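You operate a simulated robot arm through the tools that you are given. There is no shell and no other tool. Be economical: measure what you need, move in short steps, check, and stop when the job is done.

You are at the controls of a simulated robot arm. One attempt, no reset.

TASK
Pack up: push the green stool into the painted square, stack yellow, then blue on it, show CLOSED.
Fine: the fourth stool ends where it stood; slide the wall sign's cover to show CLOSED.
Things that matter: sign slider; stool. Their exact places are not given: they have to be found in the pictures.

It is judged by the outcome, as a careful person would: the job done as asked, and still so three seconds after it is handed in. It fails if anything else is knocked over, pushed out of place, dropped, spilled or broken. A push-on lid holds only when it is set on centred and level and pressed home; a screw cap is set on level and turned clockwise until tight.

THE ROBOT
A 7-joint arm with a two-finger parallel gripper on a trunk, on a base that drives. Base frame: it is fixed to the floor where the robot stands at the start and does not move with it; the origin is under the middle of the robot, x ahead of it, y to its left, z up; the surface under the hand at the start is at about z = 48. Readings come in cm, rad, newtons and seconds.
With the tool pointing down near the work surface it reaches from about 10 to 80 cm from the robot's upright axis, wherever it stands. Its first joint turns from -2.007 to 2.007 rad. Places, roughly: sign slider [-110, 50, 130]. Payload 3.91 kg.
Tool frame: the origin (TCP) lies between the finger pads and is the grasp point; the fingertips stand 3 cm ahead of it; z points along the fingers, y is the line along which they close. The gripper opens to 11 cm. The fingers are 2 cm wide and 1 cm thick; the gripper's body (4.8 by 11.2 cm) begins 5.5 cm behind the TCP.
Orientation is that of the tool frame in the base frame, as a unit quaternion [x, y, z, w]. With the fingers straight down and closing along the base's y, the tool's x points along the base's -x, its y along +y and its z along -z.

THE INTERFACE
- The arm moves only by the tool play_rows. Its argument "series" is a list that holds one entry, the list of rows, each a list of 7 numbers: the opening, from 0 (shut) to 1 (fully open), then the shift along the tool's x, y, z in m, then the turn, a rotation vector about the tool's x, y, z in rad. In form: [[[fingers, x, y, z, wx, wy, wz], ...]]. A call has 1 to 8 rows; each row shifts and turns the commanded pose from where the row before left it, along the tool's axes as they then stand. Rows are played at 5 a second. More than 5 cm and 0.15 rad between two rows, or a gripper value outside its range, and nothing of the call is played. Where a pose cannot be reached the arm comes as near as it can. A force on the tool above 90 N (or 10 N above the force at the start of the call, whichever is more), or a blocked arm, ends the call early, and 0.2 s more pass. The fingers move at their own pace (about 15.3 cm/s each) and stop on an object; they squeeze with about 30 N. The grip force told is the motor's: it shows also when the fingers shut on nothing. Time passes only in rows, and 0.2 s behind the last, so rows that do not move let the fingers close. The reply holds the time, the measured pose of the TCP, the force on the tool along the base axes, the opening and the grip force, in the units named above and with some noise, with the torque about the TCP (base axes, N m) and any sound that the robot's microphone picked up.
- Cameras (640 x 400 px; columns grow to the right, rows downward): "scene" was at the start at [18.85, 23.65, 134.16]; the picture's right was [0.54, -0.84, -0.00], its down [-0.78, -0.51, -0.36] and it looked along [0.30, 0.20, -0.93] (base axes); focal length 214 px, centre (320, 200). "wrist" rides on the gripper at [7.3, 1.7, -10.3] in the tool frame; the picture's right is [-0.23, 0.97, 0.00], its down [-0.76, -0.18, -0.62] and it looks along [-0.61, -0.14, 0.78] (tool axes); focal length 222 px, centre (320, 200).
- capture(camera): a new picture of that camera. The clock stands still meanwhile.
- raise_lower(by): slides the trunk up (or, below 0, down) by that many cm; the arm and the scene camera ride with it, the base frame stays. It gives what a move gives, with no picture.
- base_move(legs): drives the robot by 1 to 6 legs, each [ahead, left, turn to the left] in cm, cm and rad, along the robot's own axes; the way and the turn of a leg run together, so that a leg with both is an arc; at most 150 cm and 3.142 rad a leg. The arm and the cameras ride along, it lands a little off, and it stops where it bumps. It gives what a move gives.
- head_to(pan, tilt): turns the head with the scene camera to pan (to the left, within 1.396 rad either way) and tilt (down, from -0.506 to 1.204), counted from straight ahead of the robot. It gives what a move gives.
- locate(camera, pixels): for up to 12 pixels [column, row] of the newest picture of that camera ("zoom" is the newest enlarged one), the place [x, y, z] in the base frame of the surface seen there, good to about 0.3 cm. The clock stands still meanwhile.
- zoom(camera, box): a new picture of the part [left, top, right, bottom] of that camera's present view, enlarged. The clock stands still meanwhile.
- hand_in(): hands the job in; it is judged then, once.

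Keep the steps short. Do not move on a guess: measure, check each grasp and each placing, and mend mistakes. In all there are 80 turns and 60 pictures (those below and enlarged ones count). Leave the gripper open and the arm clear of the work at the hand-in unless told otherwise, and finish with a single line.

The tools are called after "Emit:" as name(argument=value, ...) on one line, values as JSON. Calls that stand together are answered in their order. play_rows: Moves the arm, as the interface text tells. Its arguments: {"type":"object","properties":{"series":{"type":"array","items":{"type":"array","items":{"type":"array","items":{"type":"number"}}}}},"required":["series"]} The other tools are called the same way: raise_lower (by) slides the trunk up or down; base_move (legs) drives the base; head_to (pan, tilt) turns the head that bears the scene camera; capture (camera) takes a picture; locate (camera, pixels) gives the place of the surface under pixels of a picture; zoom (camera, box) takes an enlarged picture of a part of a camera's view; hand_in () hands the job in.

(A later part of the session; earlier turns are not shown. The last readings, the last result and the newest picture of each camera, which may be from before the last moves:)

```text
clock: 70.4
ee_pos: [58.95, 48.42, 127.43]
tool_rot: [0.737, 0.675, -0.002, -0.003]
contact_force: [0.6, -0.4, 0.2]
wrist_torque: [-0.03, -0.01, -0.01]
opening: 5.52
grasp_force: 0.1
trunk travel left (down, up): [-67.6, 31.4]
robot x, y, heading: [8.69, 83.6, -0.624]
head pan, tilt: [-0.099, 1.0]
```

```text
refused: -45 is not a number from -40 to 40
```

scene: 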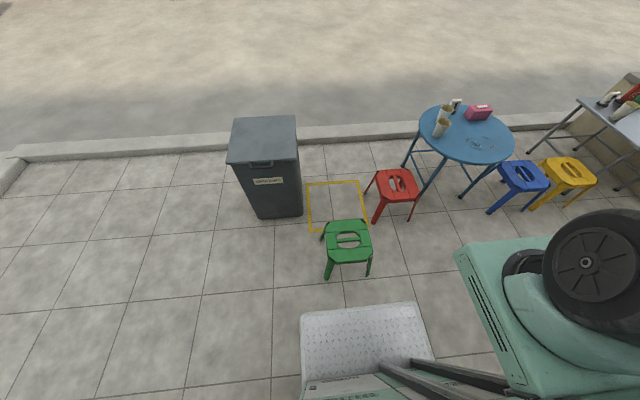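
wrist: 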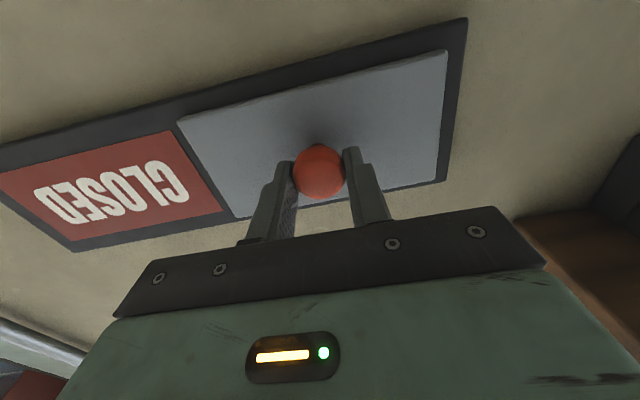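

Emit:
play_rows(series=[[[0.5, 0, 0, 0, 0, 0, 0.137], [0.5, 0, 0, 0, 0, 0, 0.137], [0.5, 0, 0, 0, 0, 0, 0.137], [0.5, 0, 0, 0, 0, 0, 0.137], [0.5, 0, 0, 0, 0, 0, 0]]])

Emit:
raise_lower(by=-40)

Emit:
capture(camera="wrist")

```text
clock: 71.6
ee_pos: [59.04, 48.46, 127.44]
tool_rot: [0.892, 0.452, -0.003, -0.002]
contact_force: [-0.1, 0.9, 0.4]
wrist_torque: [-0.02, -0.01, 0.03]
opening: 5.48
grasp_force: 0.1
trunk travel left (down, up): [-67.6, 31.4]
robot x, y, heading: [8.82, 83.22, -0.622]
head pan, tilt: [-0.099, 1.0]
```

```text
clock: 75.4
ee_pos: [58.82, 48.44, 87.47]
tool_rot: [0.892, 0.452, -0.003, -0.002]
contact_force: [0.5, 0.6, -0.5]
wrist_torque: [-0.01, 0.0, 0.0]
opening: 5.52
grasp_force: 0.1
trunk travel left (down, up): [-27.6, 71.4]
robot x, y, heading: [8.57, 83.42, -0.624]
head pan, tilt: [-0.099, 1.0]
```

```text
29 pictures are left
```

wrist: 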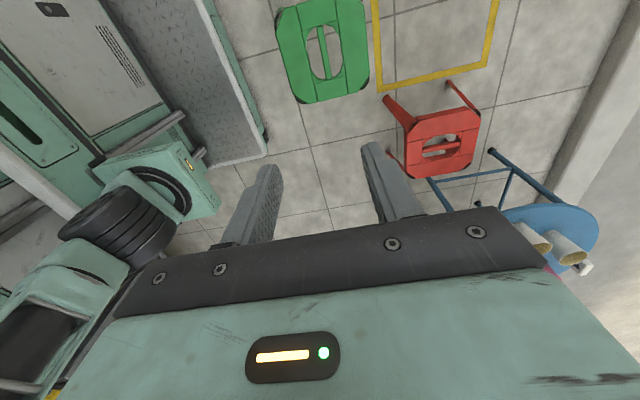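

Orientation right (‑36.3°). Lower trunk 25 and arm 22 to hover above the seat.

Emit:
raise_lower(by=-25)

Emit:
play_rows(series=[[[0.5, 0, 0, 0.04, 0, 0, 0], [0.5, 0, 0, 0.04, 0, 0, 0], [0.5, 0, 0, 0.04, 0, 0, 0], [0.5, 0, 0, 0.04, 0, 0, 0], [0.5, 0, 0, 0.04, 0, 0, 0], [0.5, 0, 0, 0.04, 0, 0, 0], [0.5, 0, 0, 0, 0, 0, 0]]])

Emit:
capture(camera="wrist")

Emit:
capture(camera="scene")

```text
clock: 78.0
ee_pos: [58.89, 48.33, 62.44]
tool_rot: [0.892, 0.452, -0.002, -0.002]
contact_force: [-0.3, 0.1, 0.1]
wrist_torque: [-0.02, 0.01, 0.02]
opening: 5.51
grasp_force: 0.1
trunk travel left (down, up): [-2.6, 96.4]
robot x, y, heading: [8.69, 83.35, -0.622]
head pan, tilt: [-0.099, 1.0]
```

```text
clock: 79.6
ee_pos: [58.92, 48.26, 38.45]
tool_rot: [0.892, 0.452, -0.003, -0.002]
contact_force: [-0.8, -0.4, -0.5]
wrist_torque: [-0.01, 0.01, -0.03]
opening: 5.51
grasp_force: 0.0
trunk travel left (down, up): [-2.6, 96.4]
robot x, y, heading: [8.7, 83.71, -0.621]
head pan, tilt: [-0.099, 1.0]
```

```text
28 pictures are left
```

wrist: 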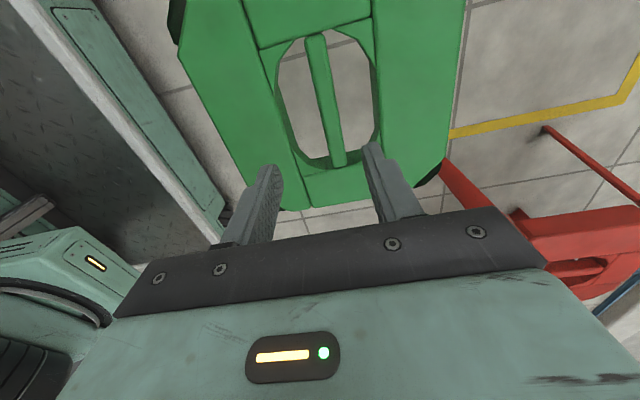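

```text
27 pictures are left
```

scene: 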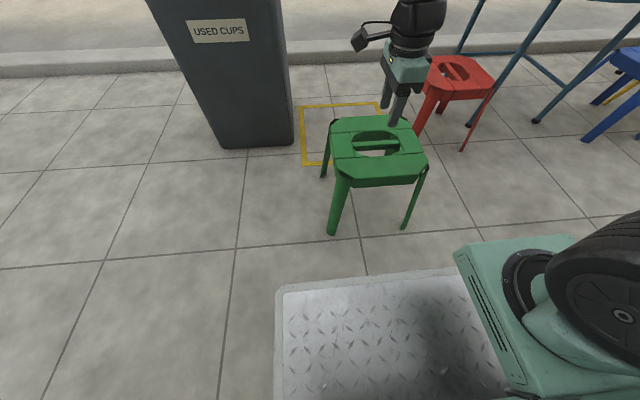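

Measure the bar from the wrist picture.

Emit:
locate(camera="wrist", pixels=[[316, 42], [338, 160], [326, 95], [318, 95], [335, 95], [283, 100], [376, 95], [330, 32], [312, 165]])

```text
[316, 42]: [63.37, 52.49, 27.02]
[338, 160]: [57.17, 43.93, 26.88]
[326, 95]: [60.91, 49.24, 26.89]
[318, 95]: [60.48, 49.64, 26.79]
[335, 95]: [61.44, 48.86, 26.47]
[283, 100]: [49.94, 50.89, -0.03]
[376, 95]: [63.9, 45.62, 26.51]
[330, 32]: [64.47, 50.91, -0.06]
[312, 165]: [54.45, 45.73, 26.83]
```

Shift 0.9 cm across and 0.5 along the bar, go down 12 cm, then close.

Emit:
play_rows(series=[[[0.45, 0.005, 0.009, 0.02, 0, 0, 0], [0.45, 0, 0, 0.04, 0, 0, 0], [0.45, 0, 0, 0.03, 0, 0, 0], [0.45, 0, 0, 0.03, 0, 0, 0], [0.45, 0, 0, 0, 0, 0, 0]]])

Emit:
capture(camera="wrist")

```text
clock: 80.8
ee_pos: [59.57, 48.2, 26.32]
tool_rot: [0.892, 0.452, -0.003, -0.002]
contact_force: [0.1, 0.1, -0.6]
wrist_torque: [0.02, -0.02, 0.0]
opening: 4.96
grasp_force: 0.0
trunk travel left (down, up): [-2.6, 96.4]
robot x, y, heading: [8.44, 82.98, -0.619]
head pan, tilt: [-0.099, 1.0]
```

```text
26 pictures are left
```

wrist: 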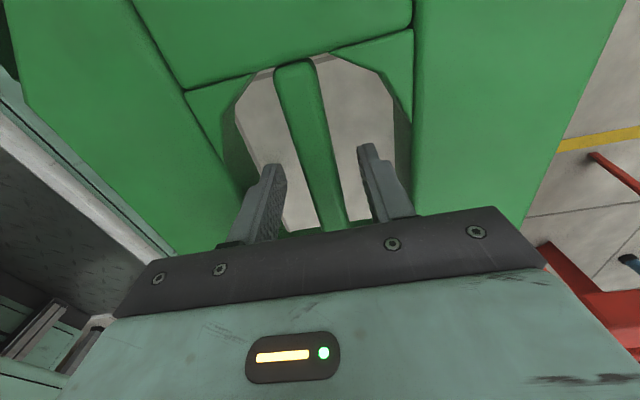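

Fingers straddle the bar. Close and test a small lift.

Emit:
play_rows(series=[[[0, 0, 0, 0, 0, 0, 0], [0, 0, 0, 0, 0, 0, 0], [0, 0, 0, 0, 0, 0, 0]]])

Emit:
play_rows(series=[[[0, 0, 0, -0.01, 0, 0, 0], [0, 0, 0, -0.005, 0, 0, 0], [0, 0, 0, 0, 0, 0, 0]]])

Emit:
capture(camera="scene")

```text
clock: 81.6
ee_pos: [59.53, 48.19, 26.37]
tool_rot: [0.892, 0.452, -0.003, -0.003]
contact_force: [-0.8, 0.2, 0.1]
wrist_torque: [-0.55, -0.02, -0.05]
opening: 1.79
grasp_force: 30.0
trunk travel left (down, up): [-2.6, 96.4]
robot x, y, heading: [8.84, 83.56, -0.621]
head pan, tilt: [-0.099, 1.0]
```

```text
clock: 82.4
ee_pos: [59.7, 48.17, 27.92]
tool_rot: [0.892, 0.452, -0.004, -0.004]
contact_force: [-0.6, 1.2, 0.8]
wrist_torque: [-0.68, -0.06, -0.01]
opening: 1.75
grasp_force: 30.2
trunk travel left (down, up): [-2.6, 96.4]
robot x, y, heading: [8.52, 83.23, -0.619]
head pan, tilt: [-0.099, 1.0]
```

```text
25 pictures are left
```

scene: 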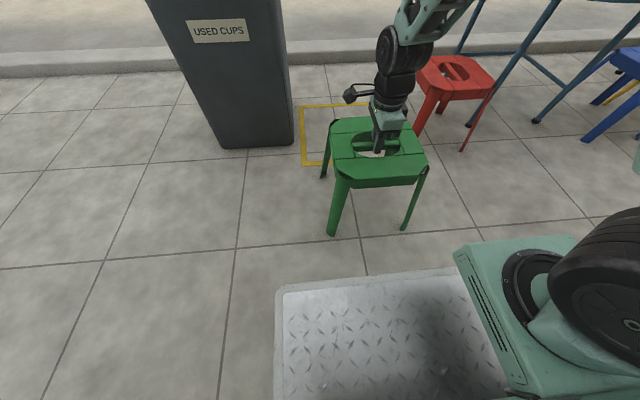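

Force hardly changed; unclear whether it lifted. Look with the wrist camera.

Emit:
capture(camera="wrist")

Emit:
locate(camera="wrist", pixels=[[100, 60], [200, 40], [480, 60], [480, 160], [300, 90]])

Emit:
locate(camera="scene", pixels=[[350, 125], [400, 125], [340, 150], [415, 150], [380, 168], [333, 230], [404, 226], [324, 174]])

```text
24 pictures are left
```

wrist: 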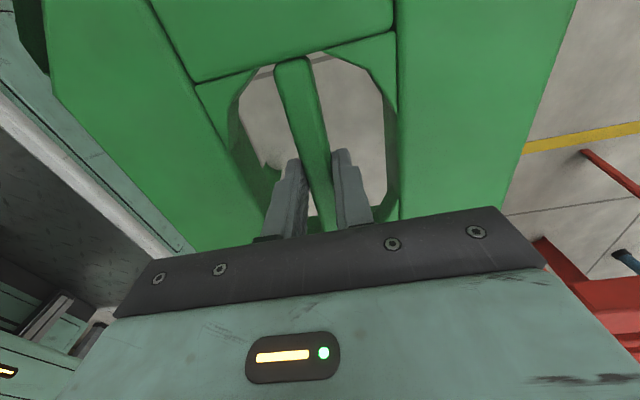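

```text
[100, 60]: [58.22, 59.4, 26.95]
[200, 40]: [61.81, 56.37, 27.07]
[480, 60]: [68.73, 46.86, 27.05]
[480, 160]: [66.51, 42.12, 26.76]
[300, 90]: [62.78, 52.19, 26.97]
```

```text
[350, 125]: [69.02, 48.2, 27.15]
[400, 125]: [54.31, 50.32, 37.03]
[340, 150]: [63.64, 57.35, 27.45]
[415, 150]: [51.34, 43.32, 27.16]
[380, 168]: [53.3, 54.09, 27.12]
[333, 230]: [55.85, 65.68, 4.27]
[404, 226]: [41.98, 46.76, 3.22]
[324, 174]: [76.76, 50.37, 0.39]
```

The stool didn't lift: the fingers slid up. I re-grip deeper and test again slowly.

Emit:
play_rows(series=[[[0.4, 0, 0, 0, 0, 0, 0], [0.4, 0, 0, 0.015, 0, 0, 0], [0.4, 0, 0, 0.013, 0, 0, 0], [0, 0, 0, 0, 0, 0, 0], [0, 0, 0, 0, 0, 0, 0], [0, 0, 0, 0, 0, 0, 0], [0, 0, 0, 0, 0, 0, 0]]])

Emit:
play_rows(series=[[[0, 0, 0, -0.004, 0, 0, 0], [0, 0, 0, -0.004, 0, 0, 0]]])

Emit:
play_rows(series=[[[0, 0, 0, -0.006, 0, 0, 0], [0, 0, 0, -0.006, 0, 0, 0], [0, 0, 0, 0, 0, 0, 0]]])

Emit:
capture(camera="wrist")

Emit:
locate(camera="wrist", pixels=[[100, 60], [200, 40], [460, 60], [460, 160], [296, 80]])

```text
clock: 84.0
ee_pos: [59.53, 48.16, 25.13]
tool_rot: [0.892, 0.451, -0.003, -0.002]
contact_force: [0.4, -0.6, -0.4]
wrist_torque: [-0.6, -0.09, -0.04]
opening: 1.79
grasp_force: 29.9
trunk travel left (down, up): [-2.6, 96.4]
robot x, y, heading: [8.4, 83.69, -0.622]
head pan, tilt: [-0.099, 1.0]
```

```text
clock: 84.6
ee_pos: [59.54, 48.34, 25.93]
tool_rot: [0.892, 0.452, -0.002, -0.003]
contact_force: [0.1, 0.2, -7.8]
wrist_torque: [-0.01, -0.01, -0.01]
opening: 1.79
grasp_force: 29.9
trunk travel left (down, up): [-2.6, 96.4]
robot x, y, heading: [8.59, 83.51, -0.618]
head pan, tilt: [-0.099, 1.0]
```

```text
clock: 85.4
ee_pos: [59.72, 48.26, 27.23]
tool_rot: [0.892, 0.453, -0.003, -0.002]
contact_force: [-0.3, -0.3, -6.8]
wrist_torque: [0.0, 0.02, -0.02]
opening: 1.83
grasp_force: 29.9
trunk travel left (down, up): [-2.6, 96.4]
robot x, y, heading: [8.82, 83.45, -0.621]
head pan, tilt: [-0.099, 1.0]
```

```text
23 pictures are left
```

wrist: 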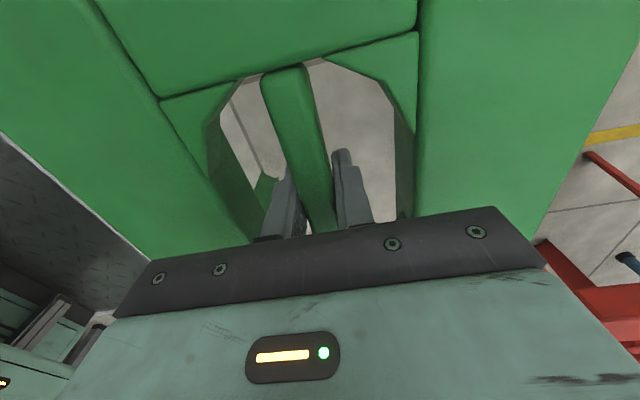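

```text
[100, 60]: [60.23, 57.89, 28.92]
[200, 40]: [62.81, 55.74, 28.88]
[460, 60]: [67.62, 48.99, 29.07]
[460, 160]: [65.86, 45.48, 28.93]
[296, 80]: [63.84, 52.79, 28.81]
```

Now held and lifted 2 cm (7 N). Drive it straight 38.5 cm to the square.

Emit:
base_move(legs=[[38.5, -0.4, 0]])

Emit:
head_to(pan=0.05, tilt=1.0)

Emit:
zoom(camera="scene", box=[200, 60, 480, 260])

```text
clock: 87.9
ee_pos: [91.6, 24.77, 27.18]
tool_rot: [0.892, 0.452, -0.003, -0.001]
contact_force: [0.1, 0.0, -7.1]
wrist_torque: [-0.03, -0.01, 0.04]
opening: 1.78
grasp_force: 30.0
trunk travel left (down, up): [-2.6, 96.4]
robot x, y, heading: [40.06, 60.24, -0.621]
head pan, tilt: [-0.099, 1.0]
```

```text
clock: 88.6
ee_pos: [91.53, 24.87, 27.12]
tool_rot: [0.892, 0.452, -0.004, -0.002]
contact_force: [-0.5, 0.2, -6.2]
wrist_torque: [0.01, 0.0, 0.03]
opening: 1.77
grasp_force: 30.2
trunk travel left (down, up): [-2.6, 96.4]
robot x, y, heading: [40.52, 59.88, -0.624]
head pan, tilt: [0.051, 1.0]
```

```text
2.00 times, centred on (340, 160) of scene
```

zoom: 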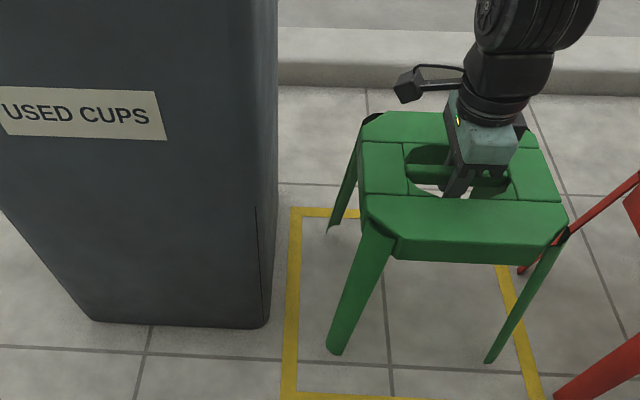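

Slightly too far (~1.1 cm). Shift back and lower.

Emit:
play_rows(series=[[[0, 0, -0.011, 0, 0, 0, 0], [0, 0, 0, 0.01, 0, 0, 0], [0, 0, 0, 0.007, 0, 0, 0], [0, 0, 0, 0.002, 0, 0, 0], [0, 0, 0, 0, 0, 0, 0]]])

Emit:
head_to(pan=0.05, tilt=1.15)

Emit:
capture(camera="scene")

```text
clock: 89.8
ee_pos: [90.57, 25.54, 25.13]
tool_rot: [0.892, 0.452, -0.004, -0.003]
contact_force: [-0.2, -0.2, -6.7]
wrist_torque: [-0.01, 0.04, -0.01]
opening: 1.76
grasp_force: 30.5
trunk travel left (down, up): [-2.6, 96.4]
robot x, y, heading: [40.41, 60.2, -0.621]
head pan, tilt: [0.051, 1.0]
```

```text
clock: 90.5
ee_pos: [90.51, 25.51, 25.15]
tool_rot: [0.892, 0.451, -0.004, -0.003]
contact_force: [-0.1, 0.5, -7.1]
wrist_torque: [-0.03, -0.03, 0.01]
opening: 1.77
grasp_force: 30.0
trunk travel left (down, up): [-2.6, 96.4]
robot x, y, heading: [40.56, 59.79, -0.617]
head pan, tilt: [0.051, 1.15]
```

```text
21 pictures are left
```

scene: 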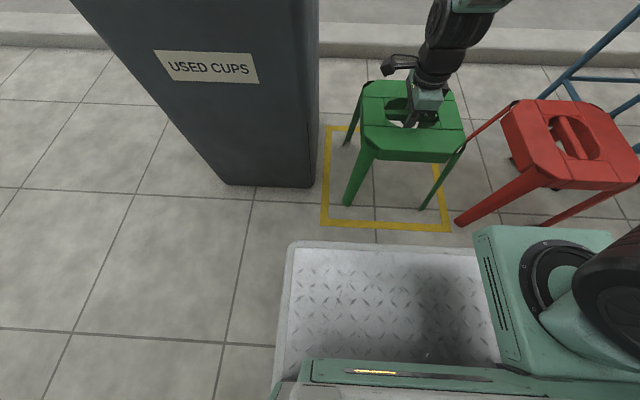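

Still bearing 7 N. Measure seat height and leg feet relative to the square.

Emit:
locate(camera="scene", pixels=[[385, 148], [375, 92], [445, 125], [348, 202], [423, 207], [346, 143], [326, 222], [447, 227], [330, 130], [450, 105]])

```text
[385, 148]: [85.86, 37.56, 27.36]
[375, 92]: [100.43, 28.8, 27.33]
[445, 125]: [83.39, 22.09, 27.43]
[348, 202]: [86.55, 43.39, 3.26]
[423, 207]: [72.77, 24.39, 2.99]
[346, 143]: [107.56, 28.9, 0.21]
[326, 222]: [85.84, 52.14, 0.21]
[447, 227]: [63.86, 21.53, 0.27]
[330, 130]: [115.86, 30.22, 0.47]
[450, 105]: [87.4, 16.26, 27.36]
```

Well centred (within 1 cm); ~0.2 cm above the floor. Lower 0.4 and release, then rise.

Emit:
play_rows(series=[[[0, 0, 0, 0.002, 0, 0, 0], [0, 0, 0, 0.002, 0, 0, 0], [0, 0, 0, 0, 0, 0, 0]]])

Emit:
play_rows(series=[[[0.45, 0, 0, 0, 0, 0, 0], [0.45, 0, 0, 0, 0, 0, 0], [0.45, 0, 0, -0.03, 0, 0, 0], [0.45, 0, 0, -0.05, 0, 0, 0], [0.45, 0, 0, -0.05, 0, 0, 0], [0.45, 0, 0, -0.05, 0, 0, 0]]])

Emit:
capture(camera="wrist")

```text
clock: 91.3
ee_pos: [90.44, 25.69, 24.97]
tool_rot: [0.892, 0.452, -0.002, -0.002]
contact_force: [-6.9, 9.9, 28.9]
wrist_torque: [-0.26, -0.56, -0.03]
opening: 1.82
grasp_force: 30.3
trunk travel left (down, up): [-2.6, 96.4]
robot x, y, heading: [40.57, 60.15, -0.622]
head pan, tilt: [0.051, 1.15]
```

```text
clock: 92.7
ee_pos: [90.67, 25.54, 42.78]
tool_rot: [0.892, 0.452, -0.004, -0.003]
contact_force: [0.2, -0.2, -0.9]
wrist_torque: [0.0, -0.01, 0.01]
opening: 4.96
grasp_force: 0.0
trunk travel left (down, up): [-2.6, 96.4]
robot x, y, heading: [40.44, 59.7, -0.624]
head pan, tilt: [0.051, 1.15]
```

```text
20 pictures are left
```

wrist: 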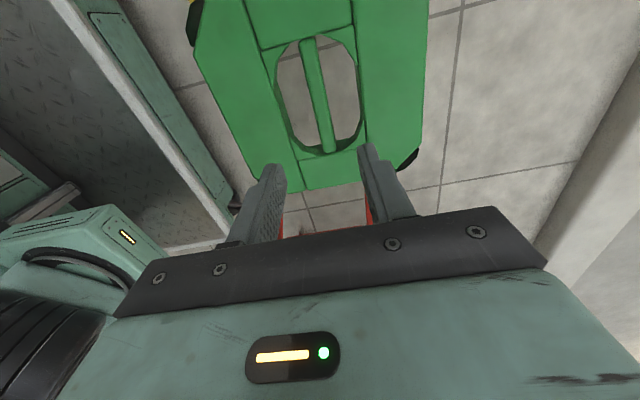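

Green placed. Record its bar precisely for later stacking.

Emit:
locate(camera="wrist", pixels=[[309, 42], [326, 148], [318, 95], [277, 82], [359, 82], [220, 95], [400, 30], [240, 165]])

Emit:
locate(camera="scene", pixels=[[540, 130], [567, 130], [562, 115], [575, 160], [512, 105], [460, 222]])

Emit:
raise_lower(by=35)

```text
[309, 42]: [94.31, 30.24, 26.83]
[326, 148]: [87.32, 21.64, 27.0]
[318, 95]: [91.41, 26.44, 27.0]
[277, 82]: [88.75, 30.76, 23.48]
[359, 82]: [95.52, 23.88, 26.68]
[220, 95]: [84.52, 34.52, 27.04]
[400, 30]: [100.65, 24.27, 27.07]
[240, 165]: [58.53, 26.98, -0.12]
```

```text
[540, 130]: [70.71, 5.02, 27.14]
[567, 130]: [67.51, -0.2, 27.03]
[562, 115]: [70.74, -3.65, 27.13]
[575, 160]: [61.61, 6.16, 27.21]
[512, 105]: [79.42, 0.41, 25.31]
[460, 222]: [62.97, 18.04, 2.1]
```

```text
clock: 96.1
ee_pos: [90.63, 25.52, 77.83]
tool_rot: [0.892, 0.451, -0.003, -0.002]
contact_force: [-0.5, 0.1, 1.5]
wrist_torque: [0.02, -0.02, -0.02]
opening: 4.96
grasp_force: 0.1
trunk travel left (down, up): [-37.6, 61.4]
robot x, y, heading: [40.84, 60.13, -0.627]
head pan, tilt: [0.051, 1.15]
```

Green bar centre (90.8,25.9). Now back off and drive to view yellow and blue.

Emit:
base_move(legs=[[-40, 0, 0], [0, 0, -0.945], [82, -22, 0]])

Emit:
head_to(pan=0.25, tilt=0.8)

Emit:
zoom(camera="scene", box=[160, 100, 480, 300])

```text
clock: 105.2
ee_pos: [-9.94, -61.02, 77.73]
tool_rot: [1.0, 0.009, -0.001, -0.004]
contact_force: [-0.8, -0.7, -0.4]
wrist_torque: [-0.01, 0.02, 0.0]
opening: 4.94
grasp_force: 0.0
trunk travel left (down, up): [-37.6, 61.4]
robot x, y, heading: [-12.55, -0.14, -1.54]
head pan, tilt: [0.051, 1.15]
```

```text
clock: 106.0
ee_pos: [-9.94, -61.16, 77.76]
tool_rot: [1.0, 0.01, -0.001, -0.003]
contact_force: [0.7, 0.8, 0.6]
wrist_torque: [0.0, -0.03, 0.01]
opening: 4.94
grasp_force: 0.1
trunk travel left (down, up): [-37.6, 61.4]
robot x, y, heading: [-12.68, -0.62, -1.542]
head pan, tilt: [0.25, 0.799]
```

```text
2.00 times, centred on (320, 200) of scene
```

zoom: 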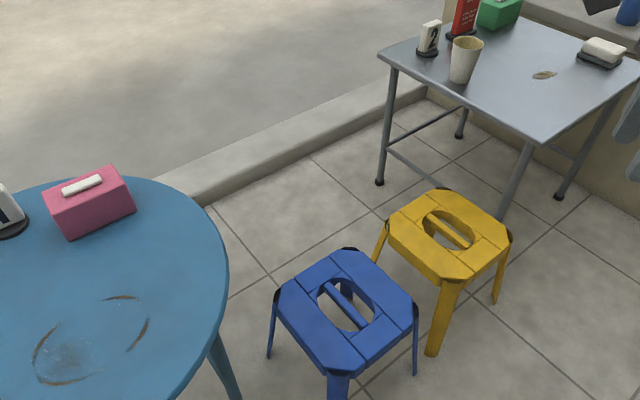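

Emit:
locate(camera="zoom", pixels=[[432, 217], [467, 247], [450, 231], [440, 208], [510, 240], [450, 270], [395, 215], [433, 352], [497, 300], [378, 258], [484, 205], [510, 210]])

Emit:
locate(camera="zoom", pixels=[[329, 290], [365, 327], [347, 308], [350, 255], [415, 310], [335, 365], [285, 295], [415, 372], [268, 355], [200, 240], [520, 130], [380, 55]])

```text
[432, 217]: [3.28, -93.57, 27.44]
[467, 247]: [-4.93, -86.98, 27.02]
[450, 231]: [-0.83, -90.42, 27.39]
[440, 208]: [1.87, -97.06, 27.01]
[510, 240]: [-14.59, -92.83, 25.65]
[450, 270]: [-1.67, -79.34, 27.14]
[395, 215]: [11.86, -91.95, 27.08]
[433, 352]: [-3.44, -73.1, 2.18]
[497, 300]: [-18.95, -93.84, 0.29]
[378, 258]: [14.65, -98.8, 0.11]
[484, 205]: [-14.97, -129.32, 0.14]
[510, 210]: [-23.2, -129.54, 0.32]
```

```text
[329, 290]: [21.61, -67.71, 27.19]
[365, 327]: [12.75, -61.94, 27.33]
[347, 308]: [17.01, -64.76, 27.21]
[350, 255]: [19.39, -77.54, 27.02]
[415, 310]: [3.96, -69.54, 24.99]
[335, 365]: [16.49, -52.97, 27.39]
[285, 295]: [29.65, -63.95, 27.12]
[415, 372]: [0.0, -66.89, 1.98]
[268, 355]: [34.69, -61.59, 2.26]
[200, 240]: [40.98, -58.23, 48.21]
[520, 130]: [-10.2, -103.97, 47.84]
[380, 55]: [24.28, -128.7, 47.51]
```

Yellow bar: centre (‑0.8,‑90.4), at 141.3°. Blue bar: centre (17.2,‑64.8), at 147°. I drive to (‑20,‑28), turn the tool 40° and move over yellow.

Emit:
base_move(legs=[[27.4, -8.2, 0]])

Emit:
play_rows(series=[[[0.45, 0, 0, 0, 0, 0, 0.139], [0.45, 0, 0, 0, 0, 0, 0.139], [0.45, 0, 0, 0, 0, 0, 0.139], [0.45, 0, 0, 0, 0, 0, 0.139], [0.45, 0, 0, 0, 0, 0, 0.139], [0.45, 0, 0, 0, 0, 0, 0]]])

```text
clock: 108.0
ee_pos: [-17.23, -88.53, 77.77]
tool_rot: [1.0, 0.01, -0.003, -0.003]
contact_force: [-0.8, -0.6, 0.1]
wrist_torque: [0.01, 0.01, 0.0]
opening: 4.96
grasp_force: 0.1
trunk travel left (down, up): [-37.6, 61.4]
robot x, y, heading: [-20.26, -27.78, -1.539]
head pan, tilt: [0.25, 0.799]
```

```text
clock: 109.4
ee_pos: [-17.2, -88.65, 77.75]
tool_rot: [0.944, -0.331, -0.002, -0.003]
contact_force: [-0.4, 0.2, 0.3]
wrist_torque: [0.01, -0.01, -0.04]
opening: 4.94
grasp_force: 0.0
trunk travel left (down, up): [-37.6, 61.4]
robot x, y, heading: [-20.0, -27.53, -1.539]
head pan, tilt: [0.25, 0.799]
```

Rotated to ‑128.7°. Move over the bar, then trunk down 35 to hover at 42.8.

Emit:
play_rows(series=[[[0.45, 0.0348, -0.0222, 0, 0, 0, 0], [0.45, 0.0348, -0.0222, 0, 0, 0, 0], [0.45, 0.0348, -0.0222, 0, 0, 0, 0], [0.45, 0.0348, -0.0222, 0, 0, 0, 0], [0.45, 0, 0, 0, 0, 0, 0]]])

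Emit:
raise_lower(by=-35)

Emit:
capture(camera="wrist")

```text
clock: 110.6
ee_pos: [-0.73, -90.32, 78.0]
tool_rot: [0.944, -0.331, -0.002, -0.003]
contact_force: [0.6, 0.6, -0.8]
wrist_torque: [-0.01, -0.02, -0.02]
opening: 4.94
grasp_force: 0.1
trunk travel left (down, up): [-37.6, 61.4]
robot x, y, heading: [-19.98, -28.0, -1.537]
head pan, tilt: [0.25, 0.799]
```

```text
clock: 114.0
ee_pos: [-0.69, -90.52, 43.1]
tool_rot: [0.944, -0.331, -0.003, -0.002]
contact_force: [0.4, -0.8, -0.7]
wrist_torque: [-0.02, -0.03, -0.03]
opening: 4.96
grasp_force: 0.2
trunk travel left (down, up): [-2.6, 96.4]
robot x, y, heading: [-20.48, -27.64, -1.54]
head pan, tilt: [0.25, 0.799]
```

```text
18 pictures are left
```

wrist: 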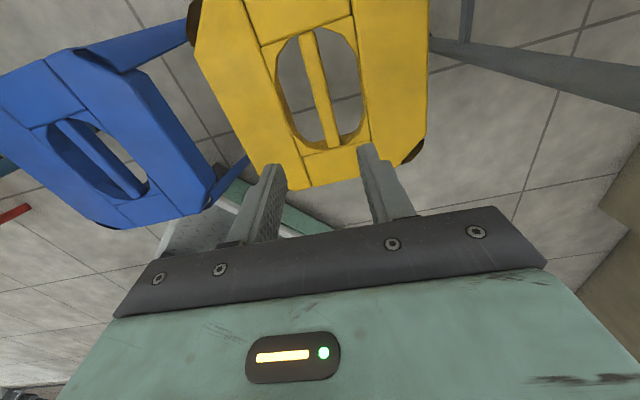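

Nearly the same view as green had. Measure the bar.

Emit:
locate(camera="wrist", pixels=[[307, 38], [331, 144], [319, 92], [313, 92], [326, 92], [220, 100], [400, 30], [290, 130]])

```text
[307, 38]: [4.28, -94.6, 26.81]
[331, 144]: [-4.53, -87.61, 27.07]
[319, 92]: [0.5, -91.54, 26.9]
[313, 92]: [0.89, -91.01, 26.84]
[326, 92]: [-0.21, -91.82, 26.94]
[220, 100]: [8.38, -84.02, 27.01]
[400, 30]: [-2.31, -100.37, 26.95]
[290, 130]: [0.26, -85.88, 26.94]
```

Centred across within 0.1; shift 0.4 along the bar, go down to z 25, close, lift slowly.

Emit:
play_rows(series=[[[0.45, 0.004, 0.001, 0.03, 0, 0, 0], [0.45, 0, 0, 0.04, 0, 0, 0], [0.45, 0, 0, 0.04, 0, 0, 0], [0.45, 0, 0, 0.04, 0, 0, 0], [0.45, 0, 0, 0.031, 0, 0, 0], [0.45, 0, 0, 0, 0, 0, 0]]])

Emit:
play_rows(series=[[[0, 0, 0, 0, 0, 0, 0], [0, 0, 0, 0, 0, 0, 0], [0, 0, 0, 0, 0, 0, 0], [0, 0, 0, -0.004, 0, 0, 0], [0, 0, 0, -0.004, 0, 0, 0]]])

Emit:
play_rows(series=[[[0, 0, 0, -0.015, 0, 0, 0], [0, 0, 0, -0.03, 0, 0, 0], [0, 0, 0, -0.03, 0, 0, 0], [0, 0, 0, 0, 0, 0, 0]]])

```text
clock: 115.4
ee_pos: [-0.5, -90.57, 24.96]
tool_rot: [0.944, -0.331, -0.002, -0.002]
contact_force: [-0.6, 0.1, -0.6]
wrist_torque: [-0.02, 0.04, 0.01]
opening: 4.95
grasp_force: 0.0
trunk travel left (down, up): [-2.6, 96.4]
robot x, y, heading: [-20.38, -28.06, -1.541]
head pan, tilt: [0.25, 0.799]
```

```text
clock: 116.6
ee_pos: [-0.46, -90.54, 25.62]
tool_rot: [0.944, -0.33, -0.003, -0.003]
contact_force: [0.9, 0.7, -7.4]
wrist_torque: [0.01, 0.02, 0.0]
opening: 1.8
grasp_force: 29.5
trunk travel left (down, up): [-2.6, 96.4]
robot x, y, heading: [-20.5, -27.62, -1.537]
head pan, tilt: [0.25, 0.799]
```

```text
clock: 117.6
ee_pos: [-0.3, -90.6, 33.34]
tool_rot: [0.944, -0.33, -0.002, -0.003]
contact_force: [0.5, -0.2, -7.1]
wrist_torque: [0.05, -0.02, 0.05]
opening: 1.81
grasp_force: 29.7
trunk travel left (down, up): [-2.6, 96.4]
robot x, y, heading: [-20.05, -27.8, -1.542]
head pan, tilt: [0.25, 0.799]
```

Yellow held (7 N). Raise high before moving.

Emit:
raise_lower(by=40)

Emit:
raise_lower(by=14)

Emit:
play_rows(series=[[[0, -0.035, 0, 0, 0, 0, -0.139], [0, -0.035, 0, 0, 0, 0, -0.139], [0, -0.035, 0, 0, 0, 0, -0.139], [0, -0.035, 0, 0, 0, 0, -0.139], [0, -0.03, 0, 0, 0, 0, -0.139], [0, 0, 0, 0, 0, 0, 0]]])

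Emit:
capture(camera="wrist")

```text
clock: 121.4
ee_pos: [-0.27, -90.61, 73.44]
tool_rot: [0.944, -0.33, -0.003, -0.002]
contact_force: [0.4, 0.2, -6.3]
wrist_torque: [0.01, 0.02, 0.0]
opening: 1.8
grasp_force: 29.9
trunk travel left (down, up): [-42.6, 56.4]
robot x, y, heading: [-20.28, -27.75, -1.538]
head pan, tilt: [0.25, 0.799]
```

```text
clock: 123.1
ee_pos: [-0.35, -90.59, 87.28]
tool_rot: [0.944, -0.331, -0.003, -0.003]
contact_force: [0.5, 0.2, -6.5]
wrist_torque: [0.03, 0.01, -0.01]
opening: 1.77
grasp_force: 29.8
trunk travel left (down, up): [-56.6, 42.4]
robot x, y, heading: [-20.5, -27.69, -1.543]
head pan, tilt: [0.25, 0.799]
```

```text
clock: 124.5
ee_pos: [-15.56, -84.0, 87.58]
tool_rot: [1.0, 0.011, -0.002, -0.004]
contact_force: [-0.3, -0.1, -7.1]
wrist_torque: [0.01, 0.03, -0.01]
opening: 1.79
grasp_force: 30.0
trunk travel left (down, up): [-56.6, 42.4]
robot x, y, heading: [-19.66, -27.78, -1.54]
head pan, tilt: [0.25, 0.799]
```

```text
17 pictures are left
```

wrist: 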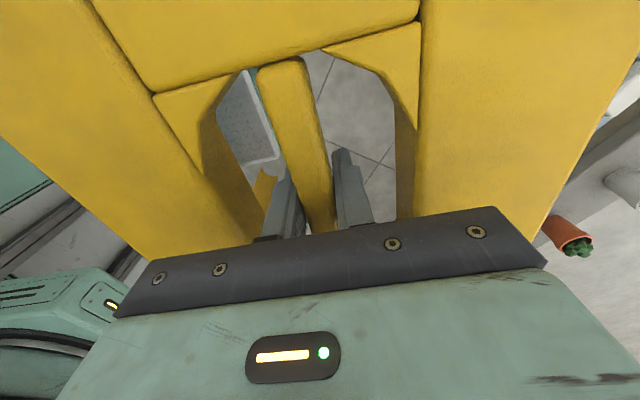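

Yellow secured. Drive back to the staging point behind the square and face it.

Emit:
base_move(legs=[[-70, 20, 0], [-36.5, 14.3, 0], [0, 0, 0.915]])

Emit:
head_to(pan=0.0, tilt=0.85)

Emit:
capture(camera="scene")

```text
clock: 132.9
ee_pos: [58.76, 48.5, 87.58]
tool_rot: [0.893, 0.449, -0.003, -0.003]
contact_force: [0.0, 0.6, -6.5]
wrist_torque: [-0.02, 0.03, 0.02]
opening: 1.78
grasp_force: 29.8
trunk travel left (down, up): [-56.6, 42.4]
robot x, y, heading: [11.68, 79.12, -0.631]
head pan, tilt: [0.25, 0.799]
```

```text
clock: 133.7
ee_pos: [58.71, 48.46, 87.55]
tool_rot: [0.893, 0.449, -0.003, -0.003]
contact_force: [0.7, -0.1, -6.6]
wrist_torque: [-0.04, 0.01, 0.02]
opening: 1.79
grasp_force: 30.3
trunk travel left (down, up): [-56.6, 42.4]
robot x, y, heading: [11.38, 79.03, -0.628]
head pan, tilt: [0.0, 0.85]
```

```text
16 pictures are left
```

scene: 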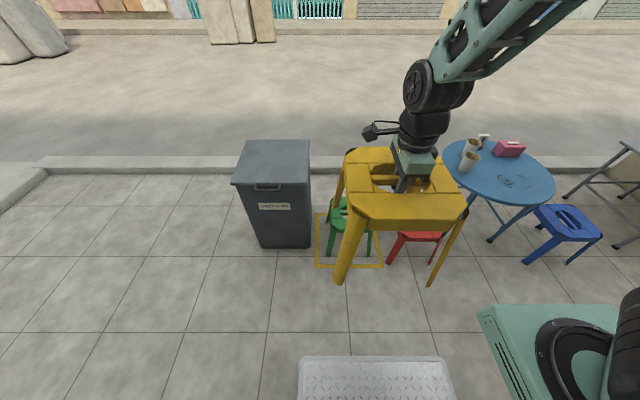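

Check bin top clearance.

Emit:
locate(camera="scene", pixels=[[306, 183], [308, 143], [238, 183], [344, 154], [352, 215], [462, 212], [342, 275], [430, 282], [330, 205], [334, 252], [369, 254]])

```text
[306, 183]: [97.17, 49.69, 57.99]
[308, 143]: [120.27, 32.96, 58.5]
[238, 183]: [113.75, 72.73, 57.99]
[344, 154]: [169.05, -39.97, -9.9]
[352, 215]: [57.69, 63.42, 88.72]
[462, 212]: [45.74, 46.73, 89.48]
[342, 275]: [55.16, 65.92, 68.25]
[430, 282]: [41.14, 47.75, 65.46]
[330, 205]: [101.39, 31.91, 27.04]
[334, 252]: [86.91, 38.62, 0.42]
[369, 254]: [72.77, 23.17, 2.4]
```

Bin top is 58 cm, clearance ~9 cm. Drive ahead 39.2 cm over green.

Emit:
base_move(legs=[[39.2, 0.2, 0]])

Emit:
play_rows(series=[[[0, 0, 0, 0, 0, 0, 0]]])

```text
clock: 136.1
ee_pos: [89.77, 25.58, 87.45]
tool_rot: [0.894, 0.447, -0.004, -0.004]
contact_force: [-0.3, 0.2, -6.2]
wrist_torque: [-0.02, 0.01, -0.02]
opening: 1.8
grasp_force: 29.7
trunk travel left (down, up): [-56.6, 42.4]
robot x, y, heading: [42.54, 56.74, -0.632]
head pan, tilt: [0.0, 0.85]
```

```text
clock: 136.5
ee_pos: [89.66, 25.58, 87.48]
tool_rot: [0.895, 0.446, -0.003, -0.002]
contact_force: [0.1, -0.1, -6.8]
wrist_torque: [-0.04, 0.03, 0.04]
opening: 1.79
grasp_force: 29.9
trunk travel left (down, up): [-56.6, 42.4]
robot x, y, heading: [42.42, 57.02, -0.636]
head pan, tilt: [0.0, 0.85]
```

Fine-tune 0.7 cm and 0.7°, then lower to just above green.

Emit:
play_rows(series=[[[0, 0.0031, 0.007, 0, 0, 0, -0.012], [0, 0, 0, 0, 0, 0, 0]]])

Emit:
raise_lower(by=-30)

Emit:
head_to(pan=0.0, tilt=0.75)

Emit:
zoom(camera="scene", box=[240, 80, 480, 280])

```text
clock: 137.1
ee_pos: [90.44, 25.36, 87.34]
tool_rot: [0.892, 0.452, -0.003, -0.003]
contact_force: [0.0, 0.2, -6.8]
wrist_torque: [-0.03, 0.03, 0.02]
opening: 1.78
grasp_force: 30.5
trunk travel left (down, up): [-56.6, 42.4]
robot x, y, heading: [42.71, 56.48, -0.637]
head pan, tilt: [0.0, 0.85]
```

```text
clock: 140.1
ee_pos: [90.49, 25.22, 57.43]
tool_rot: [0.892, 0.453, -0.004, -0.003]
contact_force: [-0.3, -0.8, -6.6]
wrist_torque: [-0.01, -0.01, -0.03]
opening: 1.78
grasp_force: 29.9
trunk travel left (down, up): [-26.6, 72.4]
robot x, y, heading: [42.82, 56.79, -0.637]
head pan, tilt: [0.0, 0.85]
```

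```text
clock: 140.8
ee_pos: [90.49, 25.38, 57.47]
tool_rot: [0.892, 0.452, -0.003, -0.003]
contact_force: [0.2, 0.3, -6.3]
wrist_torque: [-0.02, 0.02, 0.01]
opening: 1.79
grasp_force: 29.8
trunk travel left (down, up): [-26.6, 72.4]
robot x, y, heading: [42.63, 56.85, -0.638]
head pan, tilt: [0.0, 0.75]
```

```text
2.00 times, centred on (360, 180) of scene
```

zoom: 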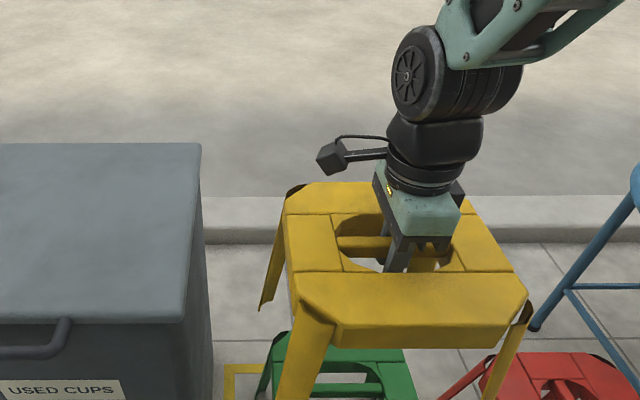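

Aligned visually. Lower with the arm in small steps, watching force.

Emit:
raise_lower(by=-4)

Emit:
play_rows(series=[[[0, 0, 0, 0.01, 0, 0, 0], [0, 0, 0, 0.01, 0, 0, 0], [0, 0, 0, 0.01, 0, 0, 0], [0, 0, 0, 0.01, 0, 0, 0], [0, 0, 0, 0.01, 0, 0, 0], [0, 0, 0, 0, 0, 0, 0]]])

Emit:
zoom(camera="scene", box=[240, 120, 480, 320])

```text
clock: 141.6
ee_pos: [90.47, 25.37, 53.45]
tool_rot: [0.892, 0.452, -0.004, -0.003]
contact_force: [-0.4, -0.3, -7.4]
wrist_torque: [-0.06, 0.02, -0.02]
opening: 1.81
grasp_force: 30.1
trunk travel left (down, up): [-22.6, 76.4]
robot x, y, heading: [42.21, 56.41, -0.636]
head pan, tilt: [0.0, 0.75]
```

```text
clock: 143.0
ee_pos: [90.6, 25.35, 48.42]
tool_rot: [0.892, 0.452, -0.003, -0.003]
contact_force: [0.3, -0.1, -6.9]
wrist_torque: [0.02, 0.04, -0.01]
opening: 1.79
grasp_force: 30.2
trunk travel left (down, up): [-22.6, 76.4]
robot x, y, heading: [42.97, 56.61, -0.637]
head pan, tilt: [0.0, 0.75]
```

```text
2.00 times, centred on (360, 220) of scene
```

zoom: 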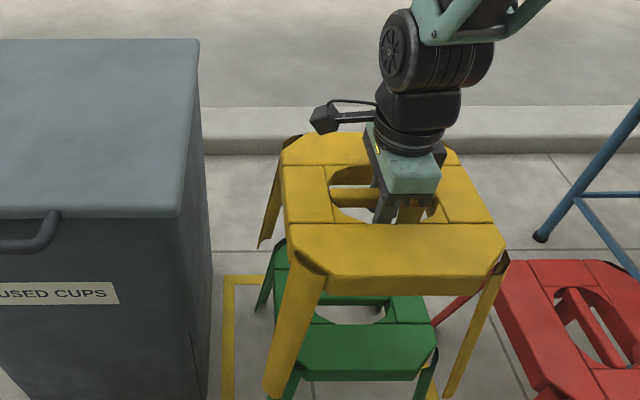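

Yellow's legs clear green's seat. Continue down.

Emit:
play_rows(series=[[[0, 0, 0, 0.012, 0, 0, 0], [0, 0, 0, 0.012, 0, 0, 0], [0, 0, 0, 0.012, 0, 0, 0], [0, 0, 0, 0.012, 0, 0, 0], [0, 0, 0, 0.012, 0, 0, 0], [0, 0, 0, 0.01, 0, 0, 0], [0, 0, 0, 0.01, 0, 0, 0], [0, 0, 0, 0, 0, 0, 0]]])

Emit:
play_rows(series=[[[0, 0, 0, 0.008, 0, 0, 0], [0, 0, 0, 0.008, 0, 0, 0], [0, 0, 0, 0.008, 0, 0, 0], [0, 0, 0, 0.006, 0, 0, 0], [0, 0, 0, 0.006, 0, 0, 0], [0, 0, 0, 0, 0, 0, 0]]])

```text
clock: 144.8
ee_pos: [90.49, 25.33, 40.45]
tool_rot: [0.892, 0.452, -0.003, -0.002]
contact_force: [1.2, 0.2, -7.2]
wrist_torque: [-0.05, 0.02, 0.01]
opening: 1.78
grasp_force: 30.0
trunk travel left (down, up): [-22.6, 76.4]
robot x, y, heading: [42.89, 56.78, -0.64]
head pan, tilt: [0.0, 0.75]
```

```text
clock: 146.2
ee_pos: [90.29, 25.26, 36.84]
tool_rot: [0.892, 0.452, -0.003, -0.003]
contact_force: [-0.6, -0.4, -6.6]
wrist_torque: [-0.01, 0.03, -0.04]
opening: 1.78
grasp_force: 29.8
trunk travel left (down, up): [-22.6, 76.4]
robot x, y, heading: [42.58, 56.62, -0.64]
head pan, tilt: [0.0, 0.75]
```

Emit:
play_rows(series=[[[0, 0, 0, 0.006, 0, 0, 0], [0, 0, 0, 0.006, 0, 0, 0], [0, 0, 0, 0.006, 0, 0, 0], [0, 0, 0, 0, 0, 0, 0]]])

Emit:
play_rows(series=[[[0, 0, 0, 0.005, 0, 0, 0], [0, 0, 0, 0.005, 0, 0, 0], [0, 0, 0, 0.005, 0, 0, 0], [0, 0, 0, 0, 0, 0, 0]]])

Emit:
zoom(camera="scene", box=[240, 120, 480, 320])

```text
clock: 147.2
ee_pos: [90.34, 25.55, 35.15]
tool_rot: [0.893, 0.451, -0.003, -0.003]
contact_force: [0.1, -0.1, -7.5]
wrist_torque: [-0.01, 0.0, 0.01]
opening: 1.76
grasp_force: 30.2
trunk travel left (down, up): [-22.6, 76.4]
robot x, y, heading: [42.74, 56.55, -0.633]
head pan, tilt: [0.0, 0.75]
```

```text
clock: 148.2
ee_pos: [90.35, 25.37, 33.56]
tool_rot: [0.892, 0.452, -0.003, -0.002]
contact_force: [0.2, 1.1, -7.6]
wrist_torque: [-0.01, 0.04, 0.02]
opening: 1.79
grasp_force: 30.2
trunk travel left (down, up): [-22.6, 76.4]
robot x, y, heading: [42.61, 56.62, -0.638]
head pan, tilt: [0.0, 0.75]
```

```text
2.00 times, centred on (360, 220) of scene
```

zoom: 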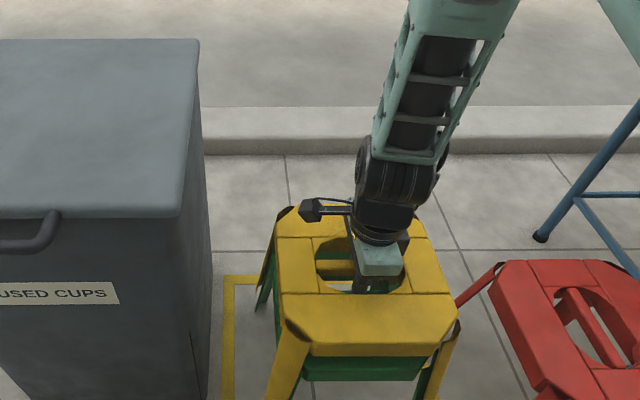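

Nearly nested. Continue in small steps to contact.

Emit:
play_rows(series=[[[0, 0, 0, 0.005, 0, 0, 0], [0, 0, 0, 0.005, 0, 0, 0], [0, 0, 0, 0.005, 0, 0, 0], [0, 0, 0, 0, 0, 0, 0]]])

Emit:
play_rows(series=[[[0, 0, 0, 0.004, 0, 0, 0], [0, 0, 0, 0.004, 0, 0, 0], [0, 0, 0, 0.004, 0, 0, 0], [0, 0, 0, 0, 0, 0, 0]]])

```text
clock: 149.2
ee_pos: [90.24, 25.46, 32.08]
tool_rot: [0.892, 0.452, -0.003, -0.002]
contact_force: [0.0, 0.4, -7.3]
wrist_torque: [-0.03, 0.05, -0.02]
opening: 1.79
grasp_force: 29.5
trunk travel left (down, up): [-22.6, 76.4]
robot x, y, heading: [42.18, 57.14, -0.631]
head pan, tilt: [0.0, 0.75]
```

```text
clock: 150.2
ee_pos: [90.23, 25.43, 30.86]
tool_rot: [0.892, 0.452, -0.003, -0.002]
contact_force: [0.2, 1.2, -6.7]
wrist_torque: [-0.03, 0.01, 0.01]
opening: 1.78
grasp_force: 29.9
trunk travel left (down, up): [-22.6, 76.4]
robot x, y, heading: [42.35, 56.72, -0.632]
head pan, tilt: [0.0, 0.75]
```

Emit:
play_rows(series=[[[0, 0, 0.001, 0.003, 0, 0, 0], [0, 0, 0, 0.003, 0, 0, 0], [0, 0, 0, 0, 0, 0, 0]]])

Emit:
play_rows(series=[[[0, 0, 0, 0.003, 0, 0, 0], [0, 0, 0, 0.003, 0, 0, 0], [0, 0, 0, 0, 0, 0, 0]]])

Emit:
zoom(camera="scene", box=[260, 200, 420, 320])

```text
clock: 151.0
ee_pos: [90.42, 25.33, 30.33]
tool_rot: [0.892, 0.452, -0.004, -0.003]
contact_force: [0.9, 0.4, -6.6]
wrist_torque: [-0.02, 0.01, -0.01]
opening: 1.77
grasp_force: 30.3
trunk travel left (down, up): [-22.6, 76.4]
robot x, y, heading: [42.5, 56.68, -0.637]
head pan, tilt: [0.0, 0.75]
```

```text
clock: 151.8
ee_pos: [90.2, 25.27, 29.99]
tool_rot: [0.892, 0.451, -0.002, -0.001]
contact_force: [-14.3, -0.8, 63.5]
wrist_torque: [-0.4, -0.13, 0.07]
opening: 1.79
grasp_force: 29.4
trunk travel left (down, up): [-22.6, 76.4]
robot x, y, heading: [42.61, 56.77, -0.634]
head pan, tilt: [0.0, 0.75]
```

```text
3.33 times, centred on (340, 260) of scene
```

zoom: 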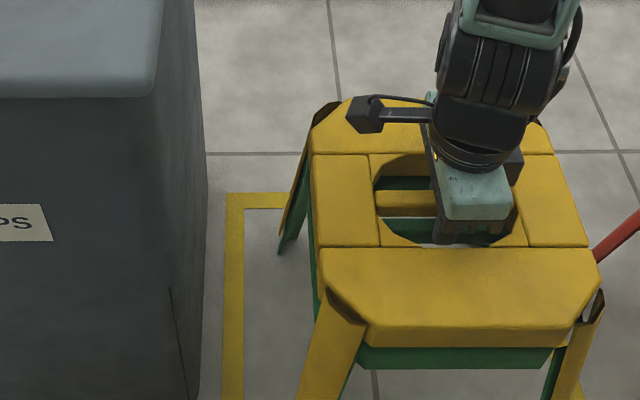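

Contact at z 30. Relieve a bit and measure the seat heights before releasing.

Emit:
locate(camera="zoom", pixels=[[340, 180], [555, 200], [350, 270], [560, 270], [450, 110], [400, 355], [520, 360]])

Emit:
play_rows(series=[[[0, 0, 0, -0.003, 0, 0, 0], [0, 0, 0, 0, 0, 0, 0]]])

Emit:
play_rows(series=[[[0.35, 0, 0, 0, 0, 0, 0], [0.35, 0, 0, 0, 0, 0, 0], [0.35, 0, 0, 0, 0, 0, 0]]])

Emit:
zoom(camera="scene", box=[260, 200, 420, 320])

Emit:
locate(camera="zoom", pixels=[[340, 180], [555, 200], [350, 270], [560, 270], [450, 110], [400, 355], [520, 360]])

```text
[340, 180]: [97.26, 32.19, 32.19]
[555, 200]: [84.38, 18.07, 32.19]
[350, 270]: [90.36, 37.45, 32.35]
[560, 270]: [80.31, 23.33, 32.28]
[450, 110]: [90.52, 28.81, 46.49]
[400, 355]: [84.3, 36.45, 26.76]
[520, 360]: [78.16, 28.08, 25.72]
```

```text
clock: 152.4
ee_pos: [90.24, 25.29, 30.01]
tool_rot: [0.892, 0.451, -0.004, -0.002]
contact_force: [-4.2, -1.2, 25.2]
wrist_torque: [-0.15, -0.15, -0.27]
opening: 1.79
grasp_force: 29.3
trunk travel left (down, up): [-22.6, 76.4]
robot x, y, heading: [42.79, 56.82, -0.633]
head pan, tilt: [0.0, 0.75]
```

```text
clock: 153.2
ee_pos: [90.31, 25.37, 30.0]
tool_rot: [0.892, 0.452, -0.004, -0.004]
contact_force: [0.5, 0.5, 1.3]
wrist_torque: [-0.05, -0.01, 0.01]
opening: 3.83
grasp_force: 0.1
trunk travel left (down, up): [-22.6, 76.4]
robot x, y, heading: [42.65, 56.58, -0.639]
head pan, tilt: [0.0, 0.75]
```

```text
3.33 times, centred on (340, 260) of scene
```

zoom: 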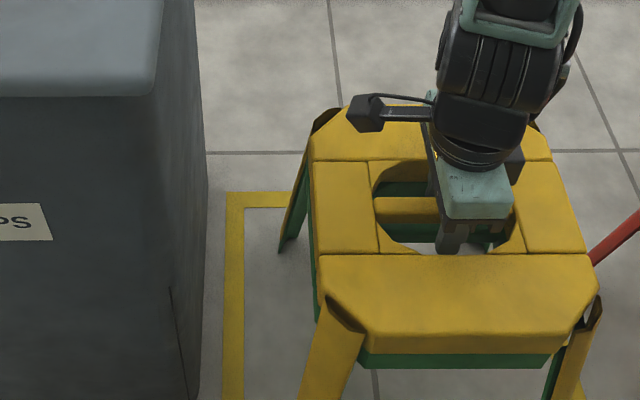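

```text
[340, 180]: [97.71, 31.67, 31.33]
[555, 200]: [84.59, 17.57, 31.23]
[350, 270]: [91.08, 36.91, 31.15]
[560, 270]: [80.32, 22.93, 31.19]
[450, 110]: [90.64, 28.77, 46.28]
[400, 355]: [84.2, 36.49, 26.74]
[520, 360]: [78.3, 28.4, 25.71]
```

Yellow settled level at 31.2 (4.1 cm pitch). Rise and check from above.

Emit:
play_rows(series=[[[0.4, 0, 0, -0.02, 0, 0, 0], [0.45, 0, 0, -0.03, 0, 0, 0], [0.45, 0, 0, -0.04, 0, 0, 0], [0.45, 0, 0, -0.045, 0, 0, 0], [0.45, 0, 0, -0.045, 0, 0, 0], [0.45, 0, 0, 0, 0, 0, 0]]])

Emit:
capture(camera="wrist")

Emit:
locate(camera="wrist", pixels=[[308, 40], [329, 146], [318, 92], [220, 100], [400, 30], [313, 92], [325, 92]])

Emit:
raise_lower(by=30)

```text
clock: 154.6
ee_pos: [90.26, 25.36, 48.02]
tool_rot: [0.892, 0.452, -0.004, -0.003]
contact_force: [-0.1, 0.1, 0.2]
wrist_torque: [0.0, 0.0, 0.0]
opening: 4.94
grasp_force: 0.0
trunk travel left (down, up): [-22.6, 76.4]
robot x, y, heading: [42.56, 56.49, -0.637]
head pan, tilt: [0.0, 0.75]
```

```text
10 pictures are left
```

wrist: 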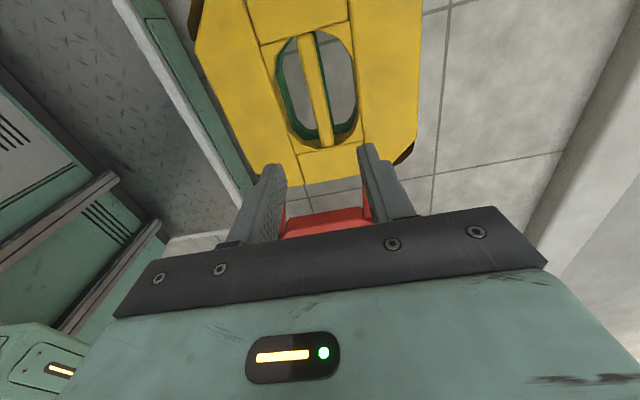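

```text
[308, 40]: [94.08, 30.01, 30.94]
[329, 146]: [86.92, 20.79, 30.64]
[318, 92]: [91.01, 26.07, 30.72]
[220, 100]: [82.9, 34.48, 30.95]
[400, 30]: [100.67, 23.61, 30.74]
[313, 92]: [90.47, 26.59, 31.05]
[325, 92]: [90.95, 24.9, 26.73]
```

```text
clock: 157.6
ee_pos: [90.5, 25.14, 77.91]
tool_rot: [0.892, 0.451, -0.004, -0.002]
contact_force: [0.4, -0.3, -0.7]
wrist_torque: [0.0, -0.03, 0.01]
opening: 4.97
grasp_force: 0.1
trunk travel left (down, up): [-52.6, 46.4]
robot x, y, heading: [42.6, 56.79, -0.634]
head pan, tilt: [0.0, 0.75]
```

Yellow sits well on green. Back off and go for blue.

Emit:
base_move(legs=[[-40, 0, 0], [0, 0, -0.905], [88, -18, 0]])

Emit:
play_rows(series=[[[0.45, 0, 0, 0, 0, 0, 0.12], [0.45, 0, 0, 0, 0, 0, 0.12], [0.45, 0, 0, 0, 0, 0, 0.12], [0.45, 0, 0, 0, 0, 0, 0.12], [0.45, 0, 0, 0, 0, 0, 0.12], [0.45, 0, 0, 0, 0, 0, 0]]])

```text
clock: 166.8
ee_pos: [0.27, -65.24, 77.94]
tool_rot: [1.0, 0.02, -0.001, -0.003]
contact_force: [0.2, -0.2, -0.2]
wrist_torque: [0.02, 0.03, -0.02]
opening: 4.94
grasp_force: 0.0
trunk travel left (down, up): [-52.6, 46.4]
robot x, y, heading: [-4.97, -8.27, -1.535]
head pan, tilt: [0.0, 0.75]
```

```text
clock: 168.2
ee_pos: [0.2, -65.27, 78.02]
tool_rot: [0.961, -0.278, -0.003, -0.003]
contact_force: [0.7, -0.4, -0.5]
wrist_torque: [0.02, 0.0, 0.01]
opening: 4.94
grasp_force: 0.1
trunk travel left (down, up): [-52.6, 46.4]
robot x, y, heading: [-4.93, -8.3, -1.535]
head pan, tilt: [0.0, 0.75]
```

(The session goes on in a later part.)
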